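You operate a simulated robot arm through the tools that you are given. There is no shell and no other tool. Be economical: measure what you need, move in short steps, check, and stop when the job is done.

You are at the controls of a simulated robot arm. One attempt, no reset.

Task
Put things in order on the top of the long table. At the end: the jar from the top of the long table stands where the brown roll cake stood; the white ticket (marked "bun") from the top of the long table stands where the jar stood; the green layer cake from the top of the long table is on the blue tin; the brown roll cake from the top of the long table stands where the green layer cake stood; whatever was shut is shut again. Leave all else as you found it, and nothing knocked over.

The check looks at the end state, three seconds after you hand in, the way a careful person would. Anything else that was tipped, shoved, dropped, spilled or broken makes it a failure.

Robot
A 7-joint arm with a two-finger parallel gripper, fixed in place. Base frame: the origin is at the foot of the arm, x ahead of it, y to its left, z up. Readings come in m, rad, newtons and seconds.
With the tool pointing down near the work surface it reaches from about 0.1 to 0.66 m from the base axis. Its first joint turns from -1.152 to 1.152 rad. Payload 1.57 kg.
The TCP is the grasp point between the finger pads, 0.03 m short of the fingertips. In the tool frame z runs along the fingers and y along their closing line. Largest opening 0.08 m; finger width 0.017, thickness 0.012; the body of the gripper, 0.04 by 0.082 m, starts 0.08 m behind the TCP.
Orientation is that of the tool frame in the base frame, as a unit quaternion [w, x, y, z]. With the fingers straight down and closing along the base's y, the tool's x points along the base's -x, its y along +y and its z along -z.

Tools
- The arm moves only by the tool drive_tool. Its arguments are lists of equal length, an entry for each row: "offset": the shift along the tool's x, y, z in m, a list of three; "delta_rot": the turn, a rotation vector about the tool's x, y, z in rad, a list of three; "grip": the gripper command, from -1 (fully open) to 1 (shut), values between in proportion. In form: {"offset": [[dx, dy, dz], ...], "delta_rot": [[rx, ry, rz], ...], "grip": [grip, ...]}. A call has 1 to 8 rows; each row is the pose to reach, as a shift and turn from the pose commanded when the call began, along the tool's axes at that moment. Each row takes 0.2 s and may step no farther than 0.05 m and 0.15 rad from the row before; otherwise, or with a gripper value out of range, the whole call is refused. A pose out of reach is approached as far as the arm can. The call stops where the force on the tool passes 40 N (or 10 N more than at its start, if that is more) or the arm is blocked; 0.2 s more then pass. Each finger travels about 0.072 m/s and halts on what it meets, pressing with about 29 N; the grip force reading is that of the motor and also rises with nothing between the fingers. The clock runs only during rows and for 0.2 s after the last one: add rows that repeat a pose to give the fingers time. The reply holds the time, the measured pose of the TCP, the force on the tool along the base axes, the opening and the grip force, in the units named above and with some noise, with the torque about the TCP (base axes, N m) and any sound that the robot's microphone picked up.
- Cameras (640 x 400 px; columns grow to the right, rows downward): "scene" is fixed at [0.0614, 0.432, 1.4286]; the picture's right is [-0.75, -0.67, 0.00], its down [-0.36, 0.40, -0.84] and it looks along [0.56, -0.63, -0.54] (base axes); focal length 372 px, centre (320, 200). "wrist" rides on the gripper at [0.072, -0.007, -0.122] in the tool frame; the picture's right is [0.09, 1.00, 0.00], its down [-0.84, 0.08, -0.54] and it looks along [-0.54, 0.05, 0.84] (tool axes); focal length 238 px, centre (320, 200). There is no depth. A picture from a camera that has moved, and an enlarged one, comes with that camera's place and axes in the base frame and with its lens.
- snapshot(camera): a new picture of that camera. The clock stands still meanwhile.
- close_up(camera, box): a new picture of the part [left, top, right, bottom] of that camera's present view, enlarged. The clock stands still meanwhile.
- finish_job(): hands the job in; it is judged then, once.

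Work in short steps. Places have to be worked out from the pictures, the camera data and where the tool is seen: move nearer, look again, correct. Check each grasp and each placing, and mend what went wrong. You have 120 turns and 76 pictures in all, those below and enlarged ones among them. Open the gripper and draw the arm clear of the work before you hand the job in, unless the task says otherwise; then end with one line.

The tools are called after "Emit:" as name(argument=value, ...) on one line, values as JSON. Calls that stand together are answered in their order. drive_tool: Moves the arm, as the interface text tells. Its arguments: {"type":"object","properties":{"offset":{"type":"array","items":{"type":"array","items":{"type":"number"}}},"delta_rot":{"type":"array","items":{"type":"array","items":{"type":"number"}}},"grip":{"type":"array","items":{"type":"number"}}},"required":["offset","delta_rot","grip"]} The other tools are called the same way: snapshot (camera) takes a picture; close_up (camera, box) takes an enlarged picture of a part of a camera's view; finish_job () hands the job in.

At the start:

```text
time: 0.0
eef_pos: [0.284, -0.2634, 1.1869]
orientation: [0.0, -0.001, 1.0, 0.001]
ft_force: [1.0, 0.4, -0.2]
ft_torque: [0.0, -0.02, 0.02]
grip_width: 0.0799
finger_force: 0.0
```

scene: 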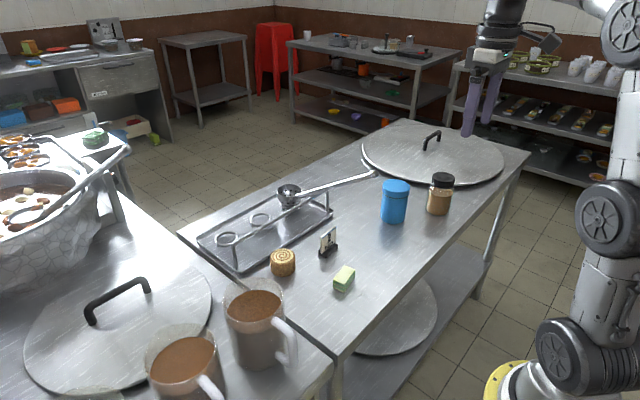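
wrist: 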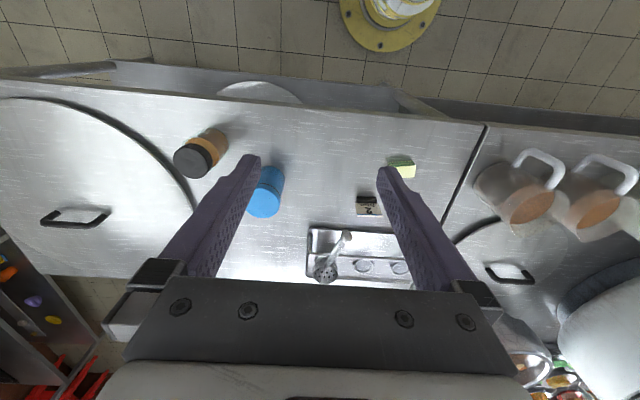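

I'll enlarge the work area in both views to identify the items and get exact camera data.

Emit:
close_up(camera="scene", box=[240, 160, 480, 310])

Emit:
close_up(camera="wrist", box=[150, 100, 470, 300])

```text
2.67 times, centred on (360, 235) of scene
camera zoom: at [0.0614, 0.432, 1.4286], right [-0.75, -0.67, 0.0], down [-0.36, 0.4, -0.84], along [0.56, -0.63, -0.54], focal length 992 px, centre (213, 107)
```

zoom: 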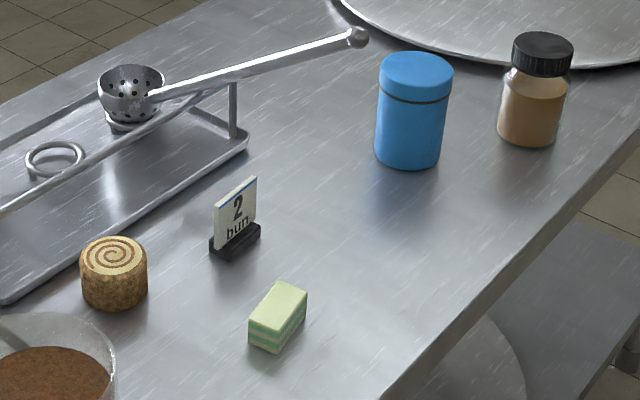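

```text
2.00 times, centred on (310, 200) of wrist
camera zoom: at [0.2122, -0.2698, 1.3083], right [-0.09, 1.0, 0.0], down [0.84, 0.08, 0.54], along [0.54, 0.05, -0.84], focal length 477 px, centre (340, 200)
```

zoom: 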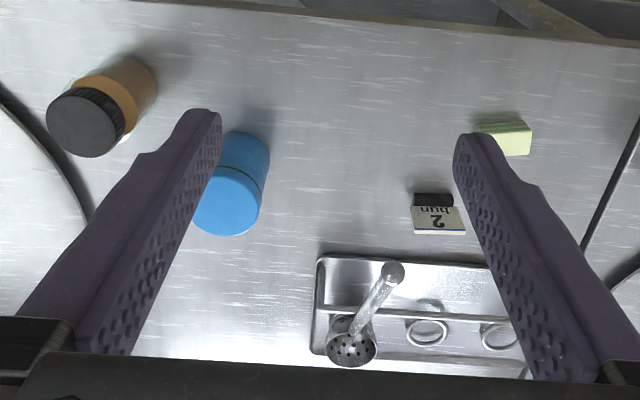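

Table top is about z=0.80; green cake near (0.427,-0.06), roll (0.573,-0.009), ticket (0.525,-0.123), tin (0.486,-0.363, top ~0.91), jar (0.41,-0.49). I go above the green cake and look.

Emit:
drive_tool(offset=[[-0.018, 0.025, 0.028], [-0.036, 0.05, 0.057], [-0.054, 0.076, 0.085], [-0.072, 0.101, 0.114], [-0.09, 0.127, 0.142], [-0.107, 0.152, 0.171], [-0.125, 0.178, 0.199], [-0.143, 0.203, 0.227]], delta_rot=[[0, 0, 0], [0, 0, 0], [0, 0, 0], [0, 0, 0], [0, 0, 0], [0, 0, 0], [0, 0, 0], [0, 0, 0]], grip=[-1, -1, -1, -1, -1, -1, -1, -1])

Emit:
snapshot(camera="wrist")

Emit:
close_up(camera="scene", box=[200, 160, 440, 310])

```text
time: 1.8
eef_pos: [0.4268, -0.0613, 0.9599]
orientation: [0.001, 0.0, 1.0, 0.0]
ft_force: [-0.6, 0.8, -1.0]
ft_torque: [-0.02, 0.01, -0.01]
grip_width: 0.0797
finger_force: 0.1
```

```text
71 pictures are left
camera wrist: at [0.3544, -0.0667, 1.0821], right [-0.09, 1.0, 0.0], down [0.84, 0.08, 0.54], along [0.54, 0.05, -0.84], focal length 238 px, centre (320, 200)
```

wrist: 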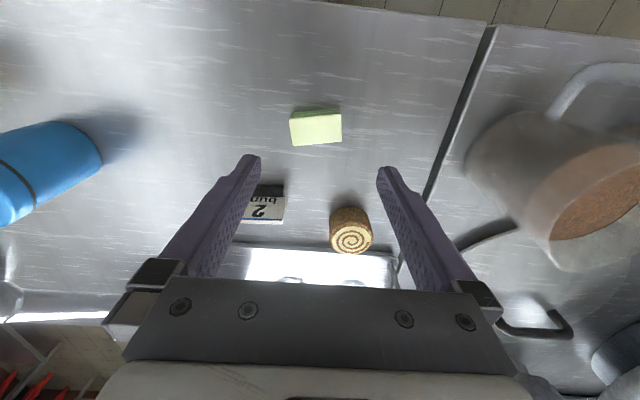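

```text
2.67 times, centred on (320, 235) of scene
camera zoom: at [0.0614, 0.432, 1.4285], right [-0.75, -0.67, 0.0], down [-0.36, 0.4, -0.84], along [0.56, -0.63, -0.54], focal length 992 px, centre (320, 107)
```

zoom: 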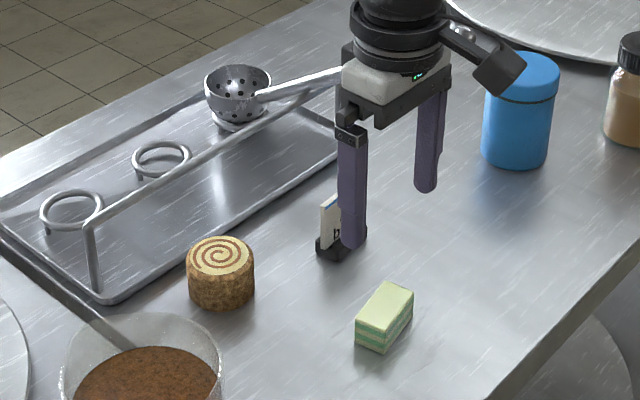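

Cake is about 0.03 × 0.053 m, slightly yawed, centred near (0.429,-0.063). Closer look for its yaw.

Emit:
close_up(camera="wrist", box=[270, 90, 366, 150])

```text
6.67 times, centred on (318, 120) of wrist
camera zoom: at [0.3544, -0.0667, 1.0821], right [-0.09, 1.0, 0.0], down [0.84, 0.08, 0.54], along [0.54, 0.05, -0.84], focal length 1589 px, centre (333, 733)
```

zoom: 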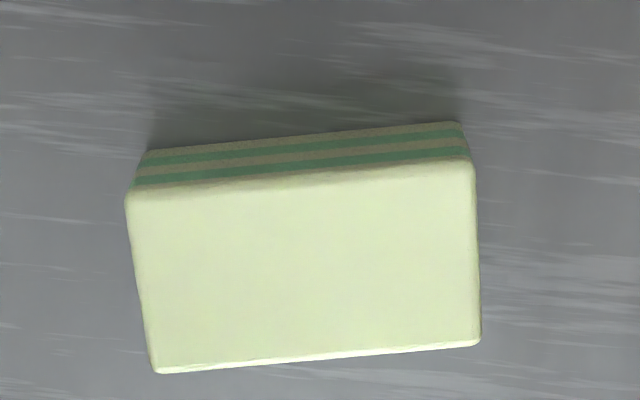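

Cake centre (0.430,-0.064), yawed about +0.18 rad, top about 0.828. I turn to match, descend to z 0.835 and close.

Emit:
drive_tool(offset=[[-0.003, -0.003, 0.02], [-0.003, -0.003, 0.06], [-0.003, -0.003, 0.095], [-0.003, -0.003, 0.125], [-0.003, -0.003, 0.125], [-0.003, -0.003, 0.125], [-0.003, -0.003, 0.125]], delta_rot=[[0, 0, -0.09], [0, 0, -0.18], [0, 0, -0.18], [0, 0, -0.18], [0, 0, -0.18], [0, 0, -0.18], [0, 0, -0.18]], grip=[-1, -1, -1, -1, 0.2, 0.5, 0.5])

Emit:
snapshot(camera="wrist")

```text
time: 3.4
eef_pos: [0.4268, -0.0636, 0.8323]
orientation: [0.0, -0.09, 0.996, -0.001]
ft_force: [-0.3, -0.3, -1.0]
ft_torque: [0.01, -0.02, 0.02]
grip_width: 0.0538
finger_force: 29.2
```

```text
68 pictures are left
camera wrist: at [0.3581, -0.0822, 0.9556], right [-0.27, 0.96, 0.0], down [0.81, 0.23, 0.54], along [0.52, 0.15, -0.84], focal length 238 px, centre (320, 200)
```

wrist: 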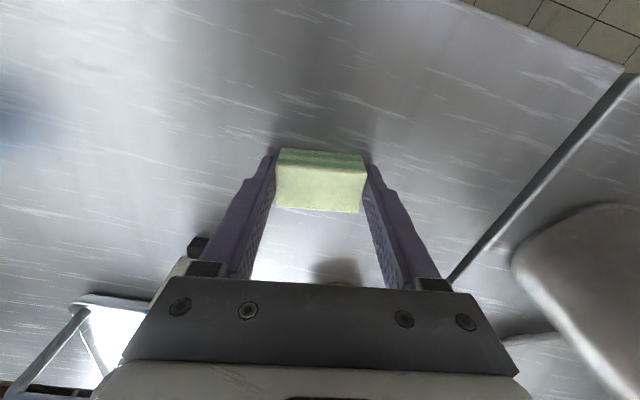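

Cake is held (0.0538 m). Triangulating the ladle handle: its free end hangs at about (0.463,-0.205,1.02), so I lift and cross y=-0.2 at small x (0.34).

Emit:
drive_tool(offset=[[0, 0, -0.05], [0.0208, -0.0023, -0.095], [0.049, -0.0175, -0.13], [0.0789, -0.0426, -0.155], [0.1008, -0.0793, -0.18], [0.1129, -0.1177, -0.205], [0.116, -0.1629, -0.215], [0.1036, -0.2059, -0.215]], delta_rot=[[0, 0, 0], [0, 0, 0], [0, 0, 0], [0, 0, 0], [0, 0, 0], [0, 0, 0], [0, 0, 0], [0, 0, 0]], grip=[0.5, 0.5, 0.5, 0.5, 0.5, 0.5, 0.5, 0.5])

Emit:
snapshot(camera="wrist")

Emit:
snapshot(camera="scene")

```text
time: 5.2
eef_pos: [0.3644, -0.2845, 1.051]
orientation: [0.0, -0.089, 0.996, 0.0]
ft_force: [-0.4, 0.4, -0.8]
ft_torque: [-0.01, 0.04, 0.03]
grip_width: 0.054
finger_force: 28.9
```

```text
67 pictures are left
camera wrist: at [0.2955, -0.3034, 1.1745], right [-0.27, 0.96, 0.0], down [0.81, 0.23, 0.54], along [0.52, 0.15, -0.84], focal length 238 px, centre (320, 200)
```

wrist: 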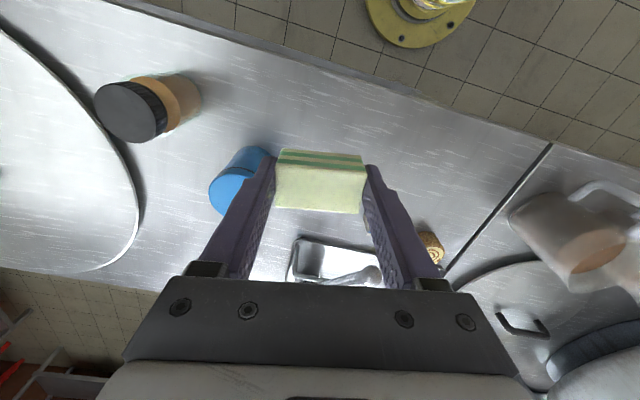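

```text
66 pictures are left
```

scene: 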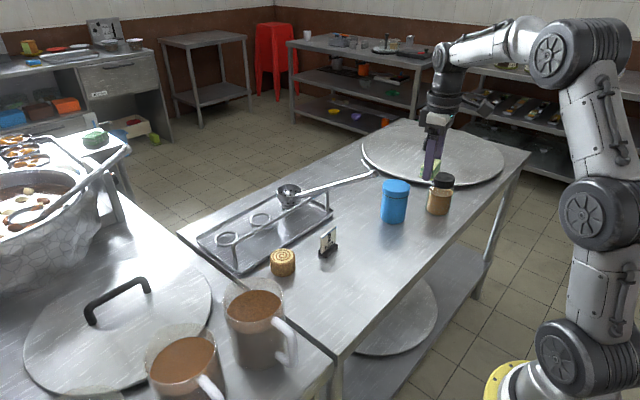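

Next, I bring the cake over the tin at about 6 cm clearance and look.

Emit:
drive_tool(offset=[[-0.0236, -0.024, 0.0125], [-0.0472, -0.048, 0.025], [-0.0708, -0.072, 0.0375], [-0.0943, -0.096, 0.05]], delta_rot=[[0, 0, 0], [0, 0, 0], [0, 0, 0], [0, 0, 0]], grip=[0.5, 0.5, 0.5, 0.5])

Emit:
snapshot(camera="wrist")

Emit:
close_up(camera="scene", box=[320, 120, 480, 220])

```text
time: 6.2
eef_pos: [0.4769, -0.364, 0.9978]
orientation: [0.001, -0.091, 0.996, 0.0]
ft_force: [0.4, 0.4, -0.2]
ft_torque: [0.01, 0.0, 0.01]
grip_width: 0.0539
finger_force: 29.0
```

```text
65 pictures are left
camera wrist: at [0.4077, -0.3823, 1.1202], right [-0.27, 0.96, 0.0], down [0.81, 0.23, 0.54], along [0.52, 0.15, -0.84], focal length 238 px, centre (320, 200)
```

wrist: 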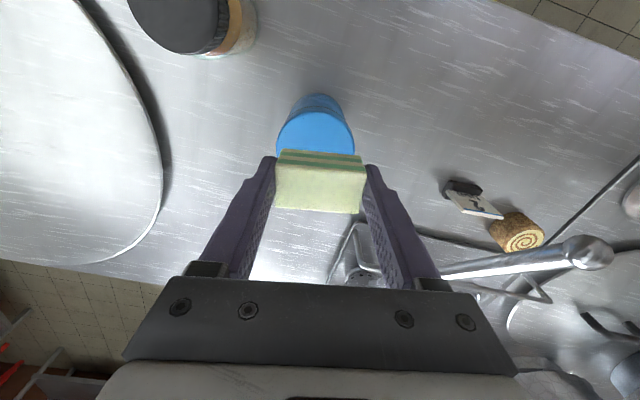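

```text
4.00 times, centred on (400, 170) of scene
camera zoom: at [0.0614, 0.432, 1.4286], right [-0.75, -0.67, 0.0], down [-0.36, 0.4, -0.84], along [0.56, -0.63, -0.54], focal length 1487 px, centre (0, 320)
```

zoom: 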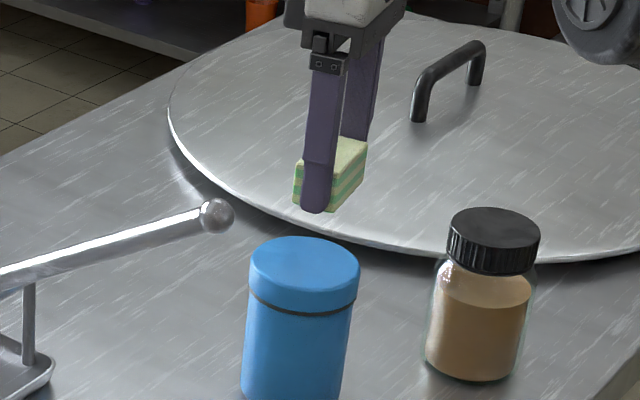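

Tin top centre is about (0.486,-0.362), top z ≈0.905–0.91. I shift over it and lower to just above contact.

Emit:
drive_tool(offset=[[-0.01, -0.001, 0.02], [-0.01, -0.001, 0.045], [-0.01, -0.001, 0.055]], delta_rot=[[0, 0, 0], [0, 0, 0], [0, 0, 0]], grip=[0.5, 0.5, 0.5])

Emit:
close_up(camera="scene", box=[340, 140, 452, 210])

Emit:
close_up(camera="wrist", box=[240, 80, 400, 180])

```text
time: 7.0
eef_pos: [0.4846, -0.365, 0.9442]
orientation: [0.001, -0.091, 0.996, 0.0]
ft_force: [-0.2, -0.2, -0.2]
ft_torque: [0.02, -0.03, -0.02]
grip_width: 0.0539
finger_force: 28.8
```

```text
5.71 times, centred on (396, 175) of scene
camera zoom: at [0.0614, 0.4319, 1.4286], right [-0.75, -0.67, 0.0], down [-0.36, 0.4, -0.84], along [0.56, -0.63, -0.54], focal length 2125 px, centre (-114, 343)
```

zoom: 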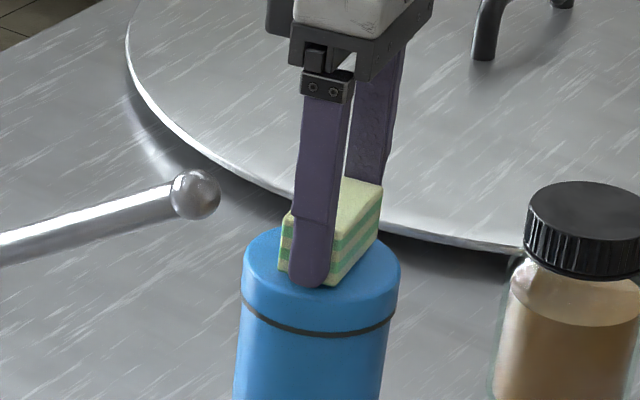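

```text
4.00 times, centred on (320, 130) of wrist
camera zoom: at [0.4152, -0.3828, 1.0664], right [-0.27, 0.96, 0.0], down [0.81, 0.23, 0.54], along [0.52, 0.15, -0.84], focal length 953 px, centre (320, 480)
```

zoom: 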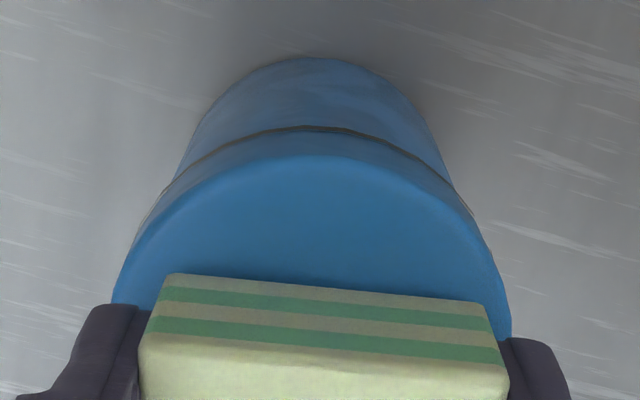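

Centred within a few mm; a gap remains. Lowering in small increments.

Emit:
drive_tool(offset=[[-0.002, 0, 0.002], [-0.002, 0, 0.004], [-0.002, 0, 0.004]], delta_rot=[[0, 0, 0], [0, 0, 0], [0, 0, 0]], grip=[0.5, 0.5, 0.5])

Emit:
close_up(camera="scene", box=[372, 160, 420, 190])

```text
time: 7.8
eef_pos: [0.4864, -0.3631, 0.9419]
orientation: [0.001, -0.09, 0.996, -0.001]
ft_force: [-2.5, 0.0, 8.2]
ft_torque: [-0.18, 0.06, -0.04]
grip_width: 0.054
finger_force: 29.2
```

```text
13.33 times, centred on (396, 175) of scene
camera zoom: at [0.0613, 0.4321, 1.4285], right [-0.75, -0.67, 0.0], down [-0.36, 0.4, -0.84], along [0.56, -0.63, -0.54], focal length 4958 px, centre (-693, 533)
```

zoom: 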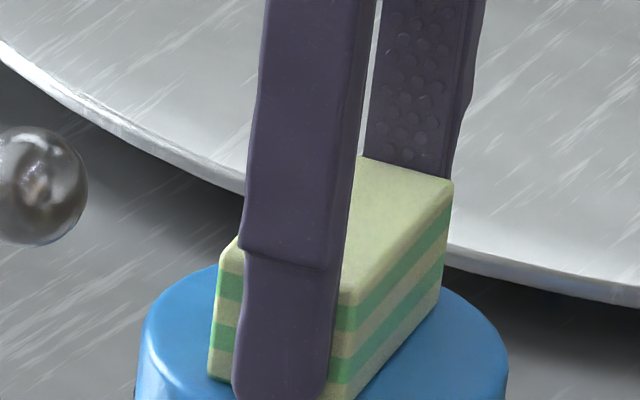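

Contact felt (8 N up). Release gently and rise.

Emit:
drive_tool(offset=[[0, 0, -0.001], [0, 0, -0.001], [0, 0, -0.001], [0, 0, -0.02], [0, 0, -0.06], [0, 0, -0.1]], delta_rot=[[0, 0, 0], [0, 0, 0], [0, 0, 0], [0, 0, 0], [0, 0, 0], [0, 0, 0]], grip=[0.1, -0.4, -0.8, -0.8, -1, -1])

Emit:
close_up(camera="scene", box=[340, 140, 452, 210])

Emit:
snapshot(camera="wrist")

```text
time: 9.2
eef_pos: [0.4868, -0.3614, 1.0395]
orientation: [-0.001, -0.09, 0.996, 0.0]
ft_force: [0.7, 0.4, -0.2]
ft_torque: [0.01, 0.0, 0.02]
grip_width: 0.08
finger_force: 0.0
```

```text
5.71 times, centred on (396, 175) of scene
camera zoom: at [0.0614, 0.432, 1.4286], right [-0.75, -0.67, 0.0], down [-0.36, 0.4, -0.84], along [0.56, -0.63, -0.54], focal length 2125 px, centre (-114, 343)
```

zoom: 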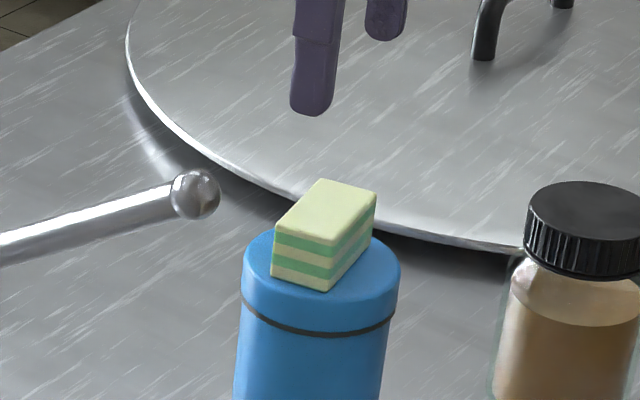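

```text
59 pictures are left
camera wrist: at [0.4177, -0.3789, 1.1612], right [-0.27, 0.96, 0.0], down [0.81, 0.23, 0.54], along [0.52, 0.15, -0.84], focal length 238 px, centre (320, 200)
```

wrist: 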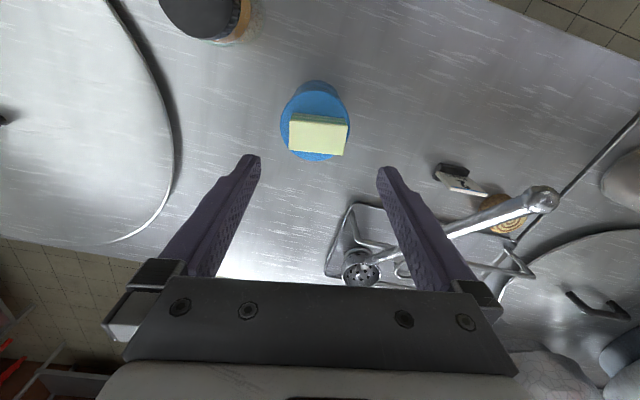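

Green cake sits centred on the tin. Heading back around the handle end towards the roll, unwinding the yaw.

Emit:
drive_tool(offset=[[0.026, 0.0362, -0.01], [0.055, 0.072, -0.02], [0.0841, 0.1078, -0.025], [0.1015, 0.1516, -0.025], [0.1082, 0.1986, -0.025], [0.0903, 0.2411, -0.025], [0.0586, 0.276, -0.02], [0.0228, 0.3051, -0.01]], delta_rot=[[0, 0, 0], [0, 0, 0], [0, 0, 0.03], [0, 0, 0.06], [0, 0, 0.09], [0, 0, 0.12], [0, 0, 0.15], [0, 0, 0.18]], grip=[-1, -1, -1, -1, -1, -1, -1, -1])

Emit:
snapshot(camera="wrist")

```text
time: 11.0
eef_pos: [0.4041, -0.0614, 1.0498]
orientation: [0.0, 0.0, 1.0, 0.001]
ft_force: [-1.4, -0.6, 0.3]
ft_torque: [0.02, -0.04, -0.02]
grip_width: 0.08
finger_force: 0.1
```

```text
58 pictures are left
camera wrist: at [0.3329, -0.067, 1.1721], right [-0.09, 1.0, 0.0], down [0.84, 0.08, 0.54], along [0.54, 0.05, -0.84], focal length 238 px, centre (320, 200)
```

wrist: 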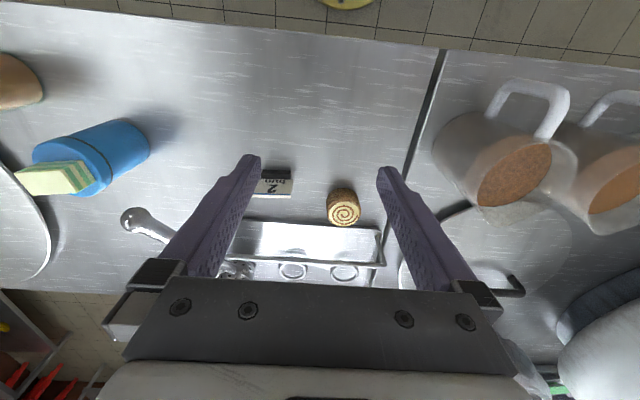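

Roll centre estimate (0.57,-0.006). Approach to a closer viewpoint.

Emit:
drive_tool(offset=[[-0.034, 0.013, 0.022], [-0.068, 0.026, 0.045], [-0.102, 0.039, 0.067], [-0.136, 0.052, 0.09]], delta_rot=[[0, 0, 0], [0, 0, 0], [0, 0, 0], [0, 0, 0]], grip=[-1, -1, -1, -1])

Emit:
snapshot(camera="wrist")

Emit:
close_up(camera="scene", box=[192, 180, 352, 280])

```text
time: 12.0
eef_pos: [0.5448, -0.0105, 0.9604]
orientation: [0.0, -0.001, 1.0, 0.0]
ft_force: [0.2, 0.1, 0.7]
ft_torque: [0.01, -0.02, -0.02]
grip_width: 0.08
finger_force: 0.1
```

```text
57 pictures are left
camera wrist: at [0.4739, -0.0182, 1.0831], right [-0.09, 1.0, 0.0], down [0.84, 0.08, 0.54], along [0.54, 0.05, -0.84], focal length 238 px, centre (320, 200)
```

wrist: 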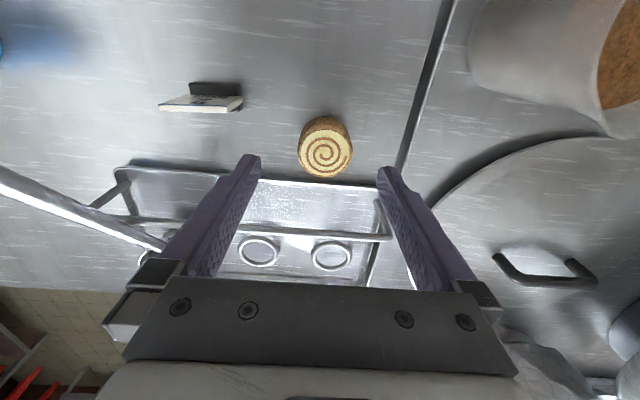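

```text
4.00 times, centred on (272, 230) of scene
camera zoom: at [0.0614, 0.432, 1.4286], right [-0.75, -0.67, 0.0], down [-0.36, 0.4, -0.84], along [0.56, -0.63, -0.54], focal length 1487 px, centre (512, 80)
```

zoom: 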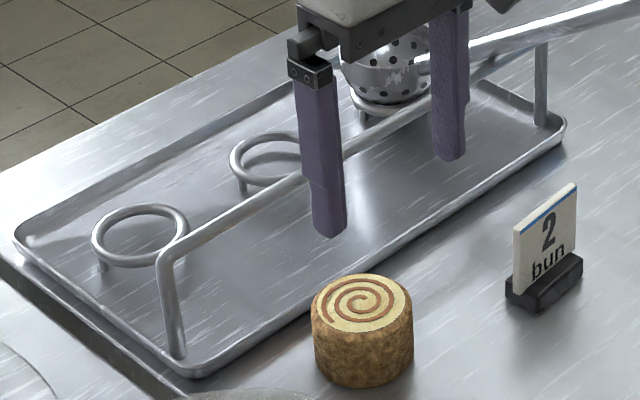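

Roll centre (0.568,-0.005), top 0.85, diameter ≈0.056. Descend and grip it.

Emit:
drive_tool(offset=[[-0.015, 0.0055, 0.04], [-0.023, 0.0055, 0.08], [-0.023, 0.0055, 0.11], [-0.023, 0.0055, 0.122], [-0.023, 0.0055, 0.122], [-0.023, 0.0055, 0.122], [-0.023, 0.0055, 0.122]], delta_rot=[[0, 0, 0], [0, 0, 0], [0, 0, 0], [0, 0, 0], [0, 0, 0], [0, 0, 0], [0, 0, 0]], grip=[-1, -1, -1, -1, 0.0, 0.5, 0.5])

Emit:
snapshot(camera="wrist")

```text
time: 13.6
eef_pos: [0.5671, -0.0091, 0.8395]
orientation: [0.0, 0.0, 1.0, -0.001]
ft_force: [0.0, 0.1, 0.5]
ft_torque: [0.0, 0.0, 0.0]
grip_width: 0.0585
finger_force: 29.1
```

```text
55 pictures are left
camera wrist: at [0.4953, -0.0142, 0.9623], right [-0.09, 1.0, 0.0], down [0.84, 0.08, 0.54], along [0.54, 0.05, -0.84], focal length 238 px, centre (320, 200)
```

wrist: 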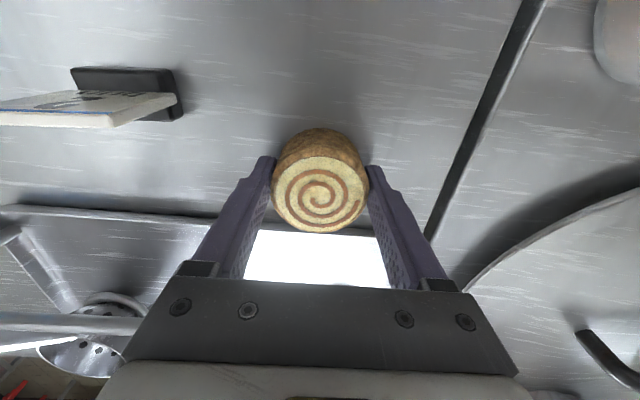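

Held at 0.0585 m. Lift, carry to the green cake's old place (0.430,-0.064), and stop 1 cm above the table.

Emit:
drive_tool(offset=[[0, 0, -0.04], [0.02, -0.005, -0.06], [0.055, -0.02, -0.06], [0.095, -0.04, -0.06], [0.135, -0.055, -0.06], [0.135, -0.055, -0.03], [0.135, -0.055, -0.01], [0.135, -0.055, -0.003]], delta_rot=[[0, 0, 0], [0, 0, 0], [0, 0, 0], [0, 0, 0], [0, 0, 0], [0, 0, 0], [0, 0, 0], [0, 0, 0]], grip=[0.5, 0.5, 0.5, 0.5, 0.5, 0.5, 0.5, 0.5])

Emit:
close_up(camera="scene", box=[272, 210, 432, 310])

```text
time: 15.4
eef_pos: [0.4325, -0.0642, 0.8397]
orientation: [0.0, 0.0, 1.0, 0.0]
ft_force: [0.2, 0.4, -1.2]
ft_torque: [0.0, 0.0, 0.01]
grip_width: 0.0584
finger_force: 29.1
```

```text
4.00 times, centred on (352, 260) of scene
camera zoom: at [0.0614, 0.432, 1.4286], right [-0.75, -0.67, 0.0], down [-0.36, 0.4, -0.84], along [0.56, -0.63, -0.54], focal length 1487 px, centre (192, -40)
```

zoom: 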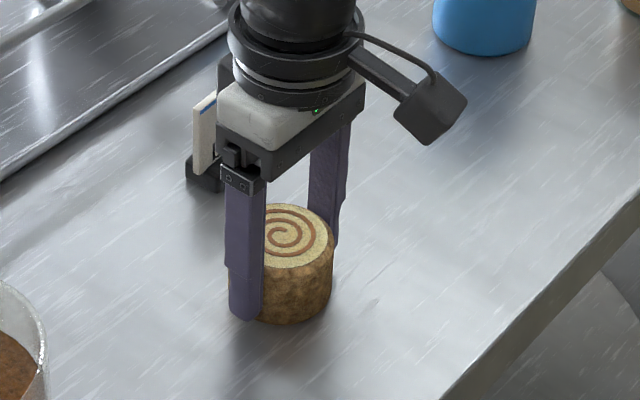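

Lower the last few mm and check for contact force.

Emit:
drive_tool(offset=[[0, 0, 0.002], [0, 0, 0.0035], [0, 0, 0.0035]], delta_rot=[[0, 0, 0], [0, 0, 0], [0, 0, 0]], grip=[0.5, 0.5, 0.5])

```text
time: 16.2
eef_pos: [0.435, -0.0645, 0.8382]
orientation: [0.003, -0.001, 1.0, -0.001]
ft_force: [-10.4, -5.8, 27.2]
ft_torque: [-0.08, 0.47, -0.02]
grip_width: 0.0588
finger_force: 29.1
```

Firm contact; back off 2 mm, release, and rise.

Emit:
drive_tool(offset=[[0, 0, -0.0025], [0, 0, -0.0025], [0, 0, -0.0025], [0, 0, -0.0025], [0, 0, -0.03], [0, 0, -0.07], [0, 0, -0.11], [0, 0, -0.15]], delta_rot=[[0, 0, 0], [0, 0, 0], [0, 0, 0], [0, 0, 0], [0, 0, 0], [0, 0, 0], [0, 0, 0], [0, 0, 0]], grip=[0.5, -0.1, -0.6, -0.9, -1, -1, -1, -1])

Emit:
snapshot(camera="wrist")

Emit:
close_up(camera="scene", box=[240, 160, 480, 310])

```text
time: 18.0
eef_pos: [0.4306, -0.0626, 0.9885]
orientation: [-0.002, 0.0, 1.0, 0.0]
ft_force: [0.2, -0.1, -0.1]
ft_torque: [-0.01, -0.02, 0.02]
grip_width: 0.0801
finger_force: 0.0
```

```text
53 pictures are left
camera wrist: at [0.36, -0.0691, 1.1109], right [-0.09, 1.0, 0.0], down [0.84, 0.08, 0.54], along [0.54, 0.05, -0.84], focal length 238 px, centre (320, 200)
```

wrist: 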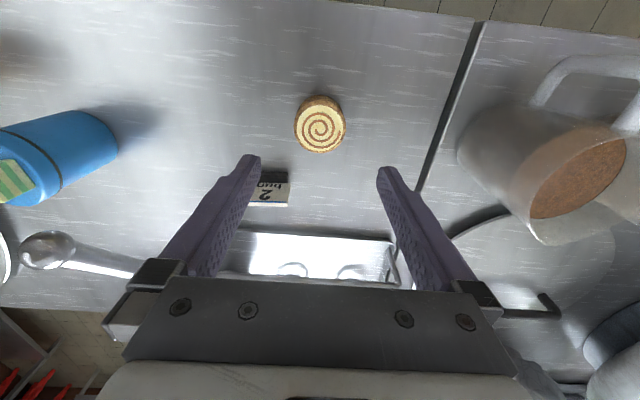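

```text
2.67 times, centred on (360, 235) of scene
camera zoom: at [0.0614, 0.432, 1.4286], right [-0.75, -0.67, 0.0], down [-0.36, 0.4, -0.84], along [0.56, -0.63, -0.54], focal length 992 px, centre (213, 107)
```

zoom: 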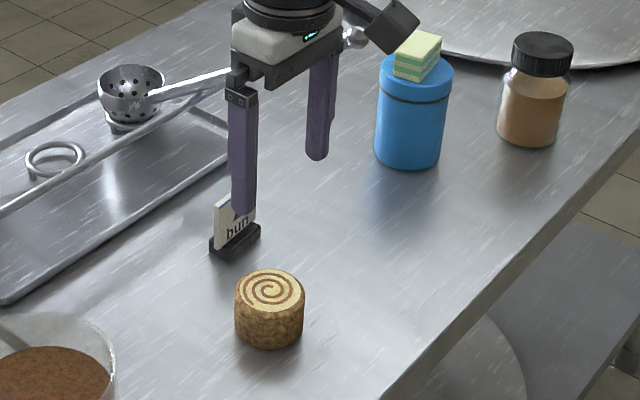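

Roll stands upright near (0.435,-0.064). Next the jar: travel around the handle end to view it.

Emit:
drive_tool(offset=[[0.026, -0.032, -0.026], [0.056, -0.062, -0.051], [0.081, -0.102, -0.066], [0.091, -0.147, -0.076], [0.091, -0.195, -0.076], [0.089, -0.242, -0.076], [0.086, -0.289, -0.076], [0.081, -0.335, -0.076]], delta_rot=[[0, 0, 0], [0, 0, 0], [0, 0, 0], [0, 0, 0], [0, 0, 0], [0, 0, 0], [0, 0, 0], [0, 0, 0]], grip=[-1, -1, -1, -1, -1, -1, -1, -1])

Emit:
snapshot(camera="wrist")

Emit:
close_up(camera="scene", box=[390, 150, 486, 210])

```text
time: 19.8
eef_pos: [0.351, -0.3992, 1.0605]
orientation: [0.0, -0.001, 1.0, 0.0]
ft_force: [-0.2, -0.3, 0.0]
ft_torque: [0.01, 0.01, -0.01]
grip_width: 0.0799
finger_force: 0.1
```

```text
51 pictures are left
camera wrist: at [0.2801, -0.4057, 1.183], right [-0.09, 1.0, 0.0], down [0.84, 0.08, 0.54], along [0.54, 0.05, -0.84], focal length 238 px, centre (320, 200)
```

wrist: 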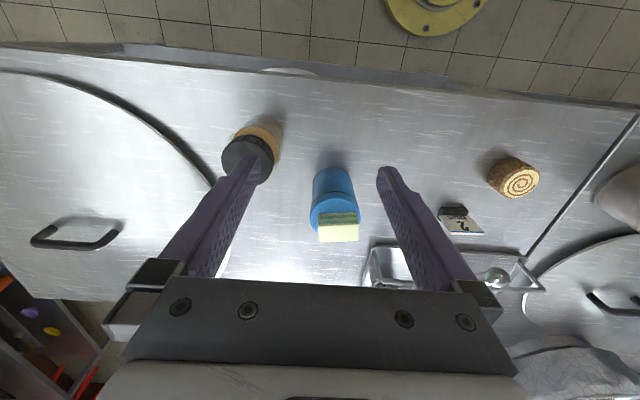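

```text
6.67 times, centred on (438, 180) of scene
camera zoom: at [0.0614, 0.432, 1.4286], right [-0.75, -0.67, 0.0], down [-0.36, 0.4, -0.84], along [0.56, -0.63, -0.54], focal length 2479 px, centre (-467, 333)
```

zoom: 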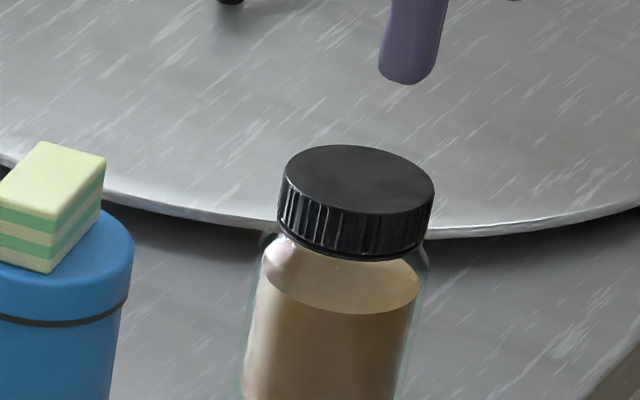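

Jar near (0.409,-0.489), lid ≈0.067 m, glass ≈0.074 m. I move just short of it for a closer measurement.

Emit:
drive_tool(offset=[[-0.009, -0.03, 0.02], [-0.018, -0.06, 0.04], [-0.029, -0.088, 0.06]], delta_rot=[[0, 0, 0], [0, 0, 0], [0, 0, 0]], grip=[-1, -1, -1])

Emit:
snapshot(camera="wrist")

```text
time: 20.6
eef_pos: [0.3838, -0.4839, 1.0056]
orientation: [0.0, 0.0, 1.0, -0.001]
ft_force: [0.6, -0.2, -0.1]
ft_torque: [-0.04, 0.03, 0.02]
grip_width: 0.0801
finger_force: 0.1
```

```text
49 pictures are left
camera wrist: at [0.3114, -0.4892, 1.1269], right [-0.09, 1.0, 0.0], down [0.84, 0.08, 0.54], along [0.54, 0.05, -0.84], focal length 238 px, centre (320, 200)
```

wrist: 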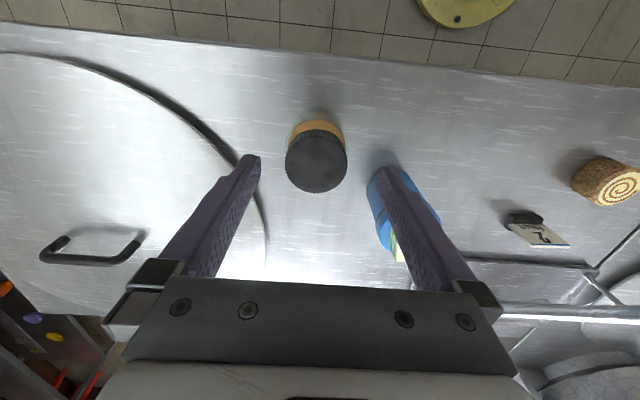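

Emit:
close_up(camera="wrist", box=[272, 110, 368, 170])

Emit:
close_up(camera="scene", box=[406, 162, 470, 222])

```text
6.67 times, centred on (320, 140) of wrist
camera zoom: at [0.3114, -0.4892, 1.1269], right [-0.09, 1.0, 0.0], down [0.84, 0.08, 0.54], along [0.54, 0.05, -0.84], focal length 1589 px, centre (320, 600)
```

zoom: 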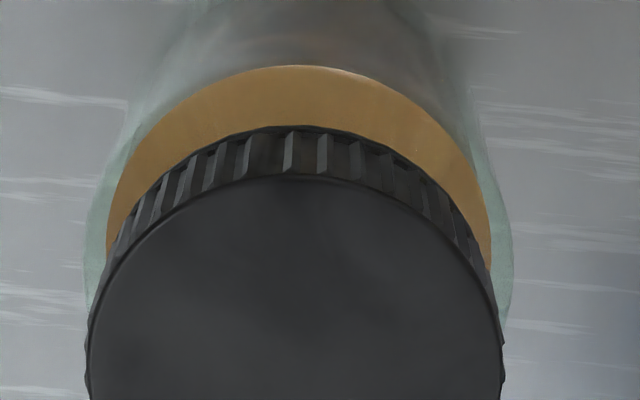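

```text
6.67 times, centred on (438, 192) of scene
camera zoom: at [0.0614, 0.432, 1.4285], right [-0.75, -0.67, 0.0], down [-0.36, 0.4, -0.84], along [0.56, -0.63, -0.54], focal length 2479 px, centre (-467, 253)
```

zoom: 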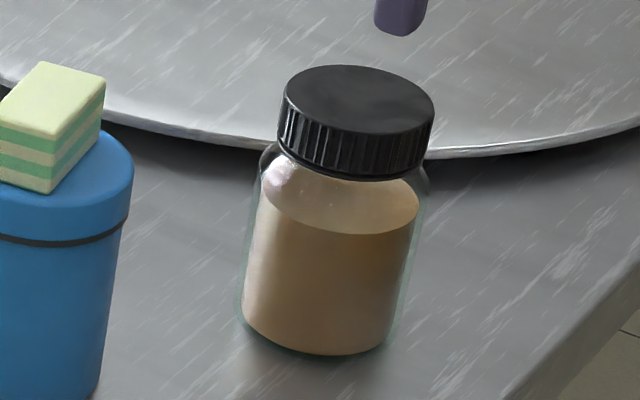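

Jar centre refined to (0.410,-0.485). Move above it and lower so the tips just bracket the lid, then verify centring.

Emit:
drive_tool(offset=[[-0.013, -0.001, 0.0], [-0.026, -0.001, 0.0], [-0.026, -0.001, 0.035], [-0.026, -0.001, 0.06]], delta_rot=[[0, 0, 0], [0, 0, 0], [0, 0, 0], [0, 0, 0]], grip=[-1, -1, -1, -1])

Emit:
snapshot(camera="wrist")

Emit:
close_up(camera="scene", box=[390, 142, 486, 202])

```text
time: 21.6
eef_pos: [0.4069, -0.4873, 0.944]
orientation: [0.0, 0.0, 1.0, 0.0]
ft_force: [-0.2, 0.2, -0.6]
ft_torque: [0.0, -0.03, -0.02]
grip_width: 0.0799
finger_force: 0.0
out of reach, approached as far as the arm can: row 2
```

```text
46 pictures are left
camera wrist: at [0.335, -0.4928, 1.0667], right [-0.09, 1.0, 0.0], down [0.84, 0.08, 0.54], along [0.54, 0.05, -0.84], focal length 238 px, centre (320, 200)
```

wrist: 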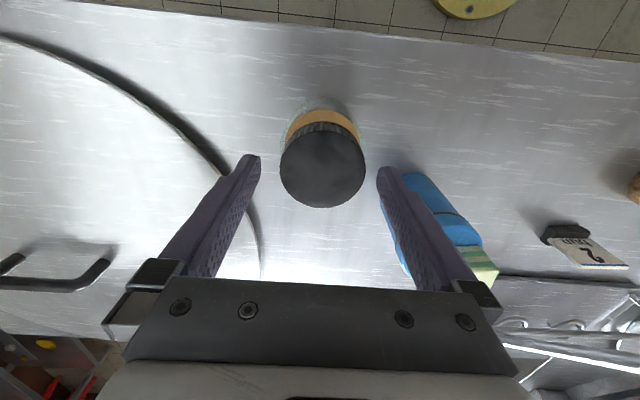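

```text
6.67 times, centred on (438, 172) of scene
camera zoom: at [0.0614, 0.432, 1.4286], right [-0.75, -0.67, 0.0], down [-0.36, 0.4, -0.84], along [0.56, -0.63, -0.54], focal length 2479 px, centre (-467, 387)
```

zoom: 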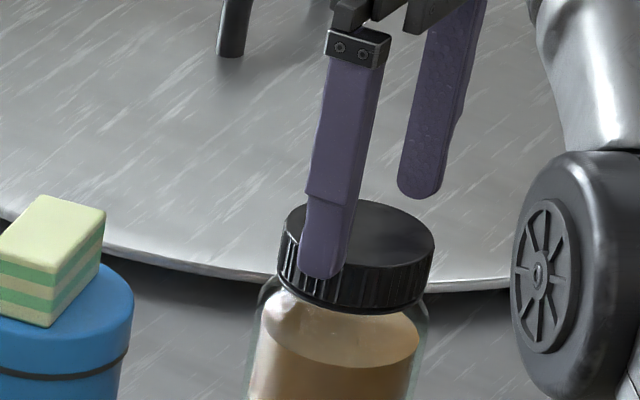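

Jar centre is ~2 mm to +y of the tool; correct and lower tips past the shoulder slowly.

Emit:
drive_tool(offset=[[0, 0.002, 0.01], [0, 0.002, 0.025], [0, 0.002, 0.035], [0, 0.002, 0.043]], delta_rot=[[0, 0, 0], [0, 0, 0], [0, 0, 0], [0, 0, 0]], grip=[-1, -1, -1, -1])

Emit:
snapshot(camera="wrist")

```text
time: 22.6
eef_pos: [0.4113, -0.4892, 0.9012]
orientation: [0.0, -0.001, 1.0, 0.002]
ft_force: [-0.4, -0.6, -0.2]
ft_torque: [-0.02, -0.04, 0.02]
grip_width: 0.08
finger_force: 0.0
out of reach, approached as far as the arm can: row 2, 3, 4
```

```text
44 pictures are left
camera wrist: at [0.3407, -0.4951, 1.024], right [-0.09, 1.0, 0.0], down [0.84, 0.08, 0.54], along [0.54, 0.05, -0.84], focal length 238 px, centre (320, 200)
```

wrist: 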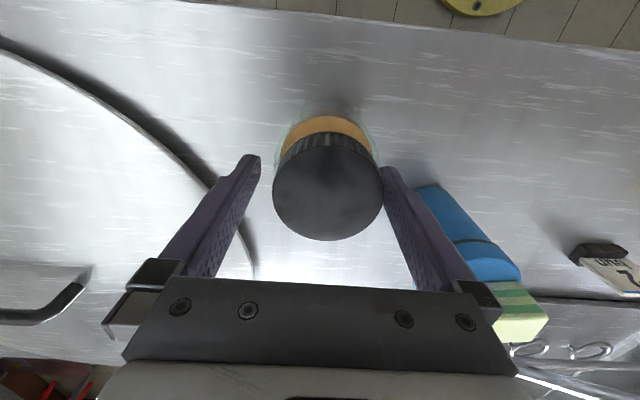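

The reach is limited with this yaw and the jar is ~5 mm off-centre. I rise clear, then turn the tool toward the arm's radial direction.

Emit:
drive_tool(offset=[[0, 0.002, -0.03], [0.005, 0.002, -0.07], [0.01, 0.002, -0.08], [0.01, 0.002, -0.08], [0.01, 0.002, -0.08], [0.01, 0.002, -0.08]], delta_rot=[[0, 0, 0], [0, 0, 0], [0, 0, 0.14], [0, 0, 0.28], [0, 0, 0.42], [0, 0, 0.56]], grip=[-1, -1, -1, -1, -1, -1])

Emit:
snapshot(camera="wrist")

```text
time: 24.0
eef_pos: [0.4022, -0.488, 0.9807]
orientation: [0.0, 0.277, 0.961, 0.0]
ft_force: [-0.2, 0.1, -0.6]
ft_torque: [-0.02, 0.03, 0.0]
grip_width: 0.0798
finger_force: 0.0
```

```text
43 pictures are left
camera wrist: at [0.3376, -0.4545, 1.1041], right [0.45, 0.89, 0.0], down [0.75, -0.38, 0.54], along [0.48, -0.25, -0.84], focal length 238 px, centre (320, 200)
```

wrist: 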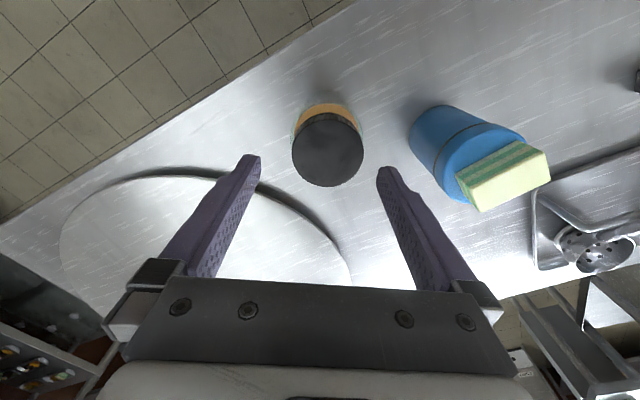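

With the new yaw, jar is 6.7 mm along +tool y. Correct and lower to bracket the lid, checking reach.

Emit:
drive_tool(offset=[[-0.001, 0.0067, 0], [-0.001, 0.0067, 0.03], [-0.001, 0.0067, 0.05]], delta_rot=[[0, 0, 0], [0, 0, 0], [0, 0, 0]], grip=[-1, -1, -1])

Emit:
snapshot(camera="wrist")

```text
time: 24.8
eef_pos: [0.4086, -0.4851, 0.9319]
orientation: [-0.001, 0.277, 0.961, 0.0]
ft_force: [0.6, -0.3, 0.1]
ft_torque: [0.03, 0.03, -0.01]
grip_width: 0.0798
finger_force: 0.1
out of reach, approached as far as the arm can: row 3
```

```text
42 pictures are left
camera wrist: at [0.3445, -0.4513, 1.0546], right [0.45, 0.89, 0.0], down [0.75, -0.38, 0.54], along [0.48, -0.24, -0.84], focal length 238 px, centre (320, 200)
```

wrist: 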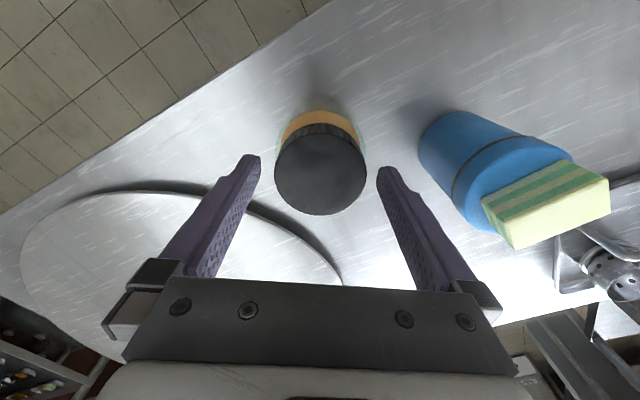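

Centred laterally; jar is ~2 mm nearer the base. Pull back 2.5 mm and descend around the shoulder.

Emit:
drive_tool(offset=[[0.0025, 0, 0.01], [0.0025, 0, 0.02], [0.0025, 0, 0.03]], delta_rot=[[0, 0, 0], [0, 0, 0], [0, 0, 0]], grip=[-1, -1, -1])

Emit:
snapshot(camera="wrist")

```text
time: 25.6
eef_pos: [0.4125, -0.4894, 0.9018]
orientation: [0.0, 0.276, 0.961, 0.0]
ft_force: [-0.1, -0.2, -1.0]
ft_torque: [0.0, 0.02, 0.0]
grip_width: 0.08
finger_force: 0.1
out of reach, approached as far as the arm can: row 1, 2, 3
```

```text
41 pictures are left
camera wrist: at [0.3474, -0.4563, 1.0248], right [0.45, 0.89, 0.0], down [0.75, -0.38, 0.54], along [0.48, -0.24, -0.84], focal length 238 px, centre (320, 200)
```

wrist: 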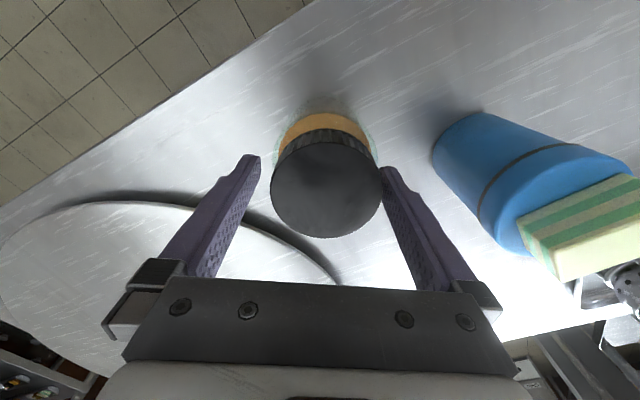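

The arm is being pushed outward as it descends, so some joint is limiting. Look at its configuration.

Emit:
snapshot(camera="scene")

```text
40 pictures are left
```

scene: 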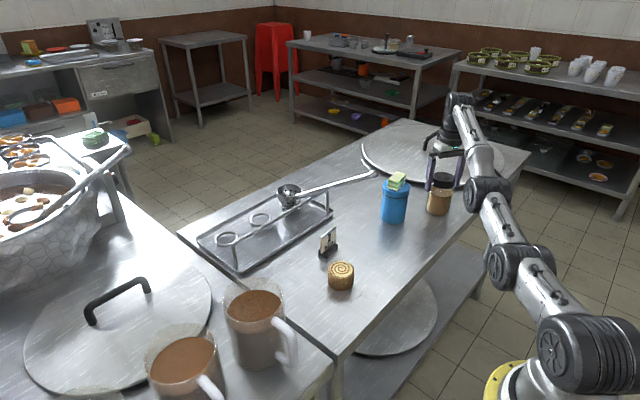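

Arm is stretched with a steep forearm; the wrist bend is likely at its limit. Rise and tilt the tool outward ~0.2 rad about the closing line (harmless for gripping a cylinder), then check.

Emit:
drive_tool(offset=[[0, 0, -0.03], [0, 0, -0.06], [0, 0, -0.06], [0, 0, -0.06]], delta_rot=[[0, 0, 0], [0, 0, 0], [0, -0.1, 0], [0, -0.2, 0]], grip=[-1, -1, -1, -1])

Emit:
snapshot(camera="wrist")

Emit:
snapshot(camera="scene")

```text
time: 26.6
eef_pos: [0.4294, -0.5103, 0.9711]
orientation: [0.095, 0.274, 0.957, -0.028]
ft_force: [0.0, -0.3, -0.9]
ft_torque: [-0.04, 0.02, -0.02]
grip_width: 0.0799
finger_force: 0.1
out of reach, approached as far as the arm can: row 3, 4
```

```text
39 pictures are left
camera wrist: at [0.3456, -0.466, 1.0768], right [0.45, 0.89, -0.02], down [0.65, -0.31, 0.7], along [0.62, -0.33, -0.72], focal length 238 px, centre (320, 200)
```

wrist: 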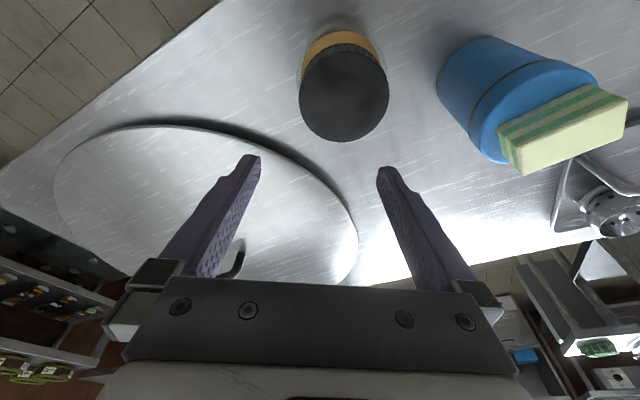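

```text
38 pictures are left
```

scene: 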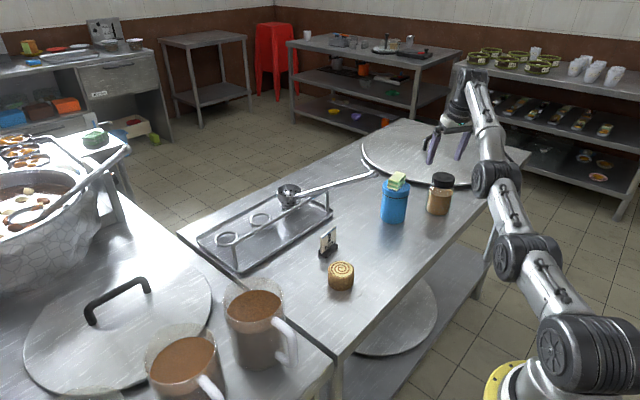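

Tilting outward pushed it farther, so the arm is locked at a straight elbow (singular). I undo the tilt and pull inward to re-bend the elbow, then approach lower.

Emit:
drive_tool(offset=[[-0.006, 0, -0.0294], [0.033, 0, -0.0374], [0.0773, 0, -0.0463], [0.1214, 0, -0.0553], [0.1655, 0, -0.0643]], delta_rot=[[0, 0.07, 0], [0, 0.14, 0], [0, 0.2, 0], [0, 0.2, 0], [0, 0.2, 0]], grip=[-1, -1, -1, -1, -1])

Emit:
snapshot(camera="scene")

```text
time: 27.8
eef_pos: [0.2778, -0.4207, 1.0005]
orientation: [0.001, 0.276, 0.961, 0.0]
ft_force: [-0.5, -0.4, -0.1]
ft_torque: [0.02, -0.02, 0.02]
grip_width: 0.0797
finger_force: 0.0
out of reach, approached as far as the arm can: row 1
```

```text
37 pictures are left
```

scene: 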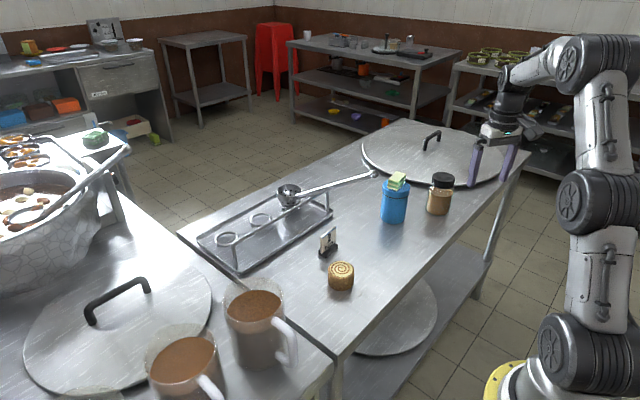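

Elbow is bent up again. Since the limit grows at lower z, I'll drop to grasp height ~7 cm short of the jar and slide in with the jar between the fingers.

Emit:
drive_tool(offset=[[-0.025, 0.005, 0.02], [-0.05, 0.01, 0.05], [-0.0734, 0.0152, 0.08], [-0.0734, 0.0152, 0.11]], delta_rot=[[0, 0, 0], [0, 0, 0], [0, 0, 0], [0, 0, 0]], grip=[-1, -1, -1, -1])

Emit:
snapshot(camera="wrist")

```text
time: 28.8
eef_pos: [0.3505, -0.4449, 0.8894]
orientation: [0.0, 0.276, 0.961, 0.0]
ft_force: [0.3, -0.1, -0.5]
ft_torque: [-0.02, 0.03, 0.04]
grip_width: 0.0799
finger_force: 0.0
```

```text
36 pictures are left
camera wrist: at [0.2864, -0.4107, 1.0115], right [0.45, 0.89, 0.0], down [0.75, -0.38, 0.54], along [0.48, -0.24, -0.84], focal length 238 px, centre (320, 200)
```

wrist: 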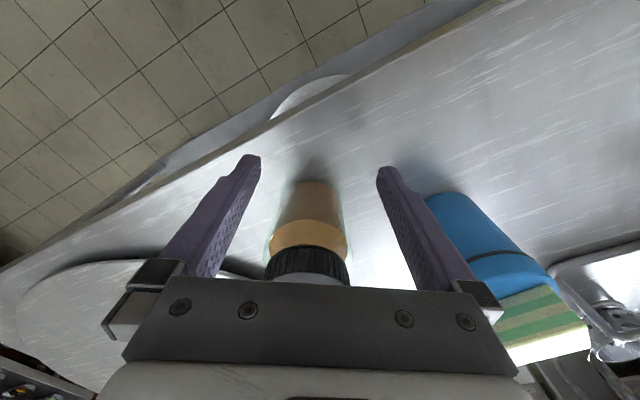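

Jar is 3 mm to −y of the finger centreline and 6.9 cm ahead. Correct, lower to z≈0.87, and slide in part way.

Emit:
drive_tool(offset=[[0, -0.003, 0.01], [0, -0.003, 0.021], [-0.012, -0.003, 0.021], [-0.022, -0.003, 0.021]], delta_rot=[[0, 0, 0], [0, 0, 0], [0, 0, 0], [0, 0, 0]], grip=[-1, -1, -1, -1])

Emit:
snapshot(camera="wrist")

Emit:
close_up(camera="scene", box=[400, 150, 496, 210])

```text
time: 29.8
eef_pos: [0.3688, -0.4584, 0.8694]
orientation: [0.0, 0.276, 0.961, 0.001]
ft_force: [0.1, -0.2, -0.3]
ft_torque: [0.02, -0.02, -0.01]
grip_width: 0.0799
finger_force: 0.0
```

```text
35 pictures are left
camera wrist: at [0.3036, -0.4249, 0.9912], right [0.45, 0.89, 0.0], down [0.75, -0.38, 0.54], along [0.48, -0.24, -0.84], focal length 238 px, centre (320, 200)
```

wrist: 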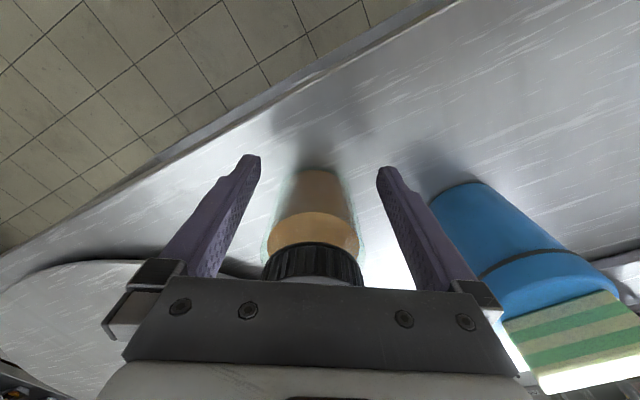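

```text
6.67 times, centred on (448, 180) of scene
camera zoom: at [0.0614, 0.432, 1.4286], right [-0.75, -0.67, 0.0], down [-0.36, 0.4, -0.84], along [0.56, -0.63, -0.54], focal length 2479 px, centre (-533, 333)
```

zoom: 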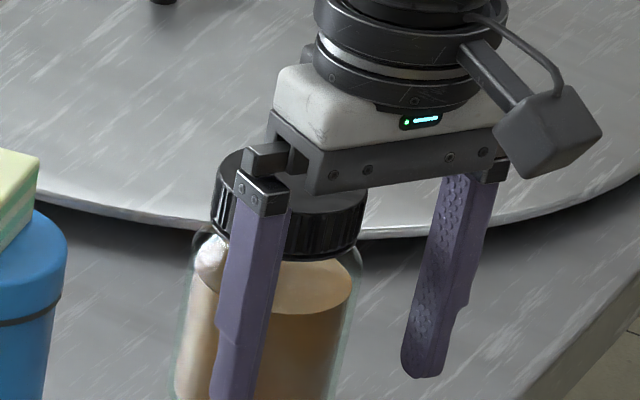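

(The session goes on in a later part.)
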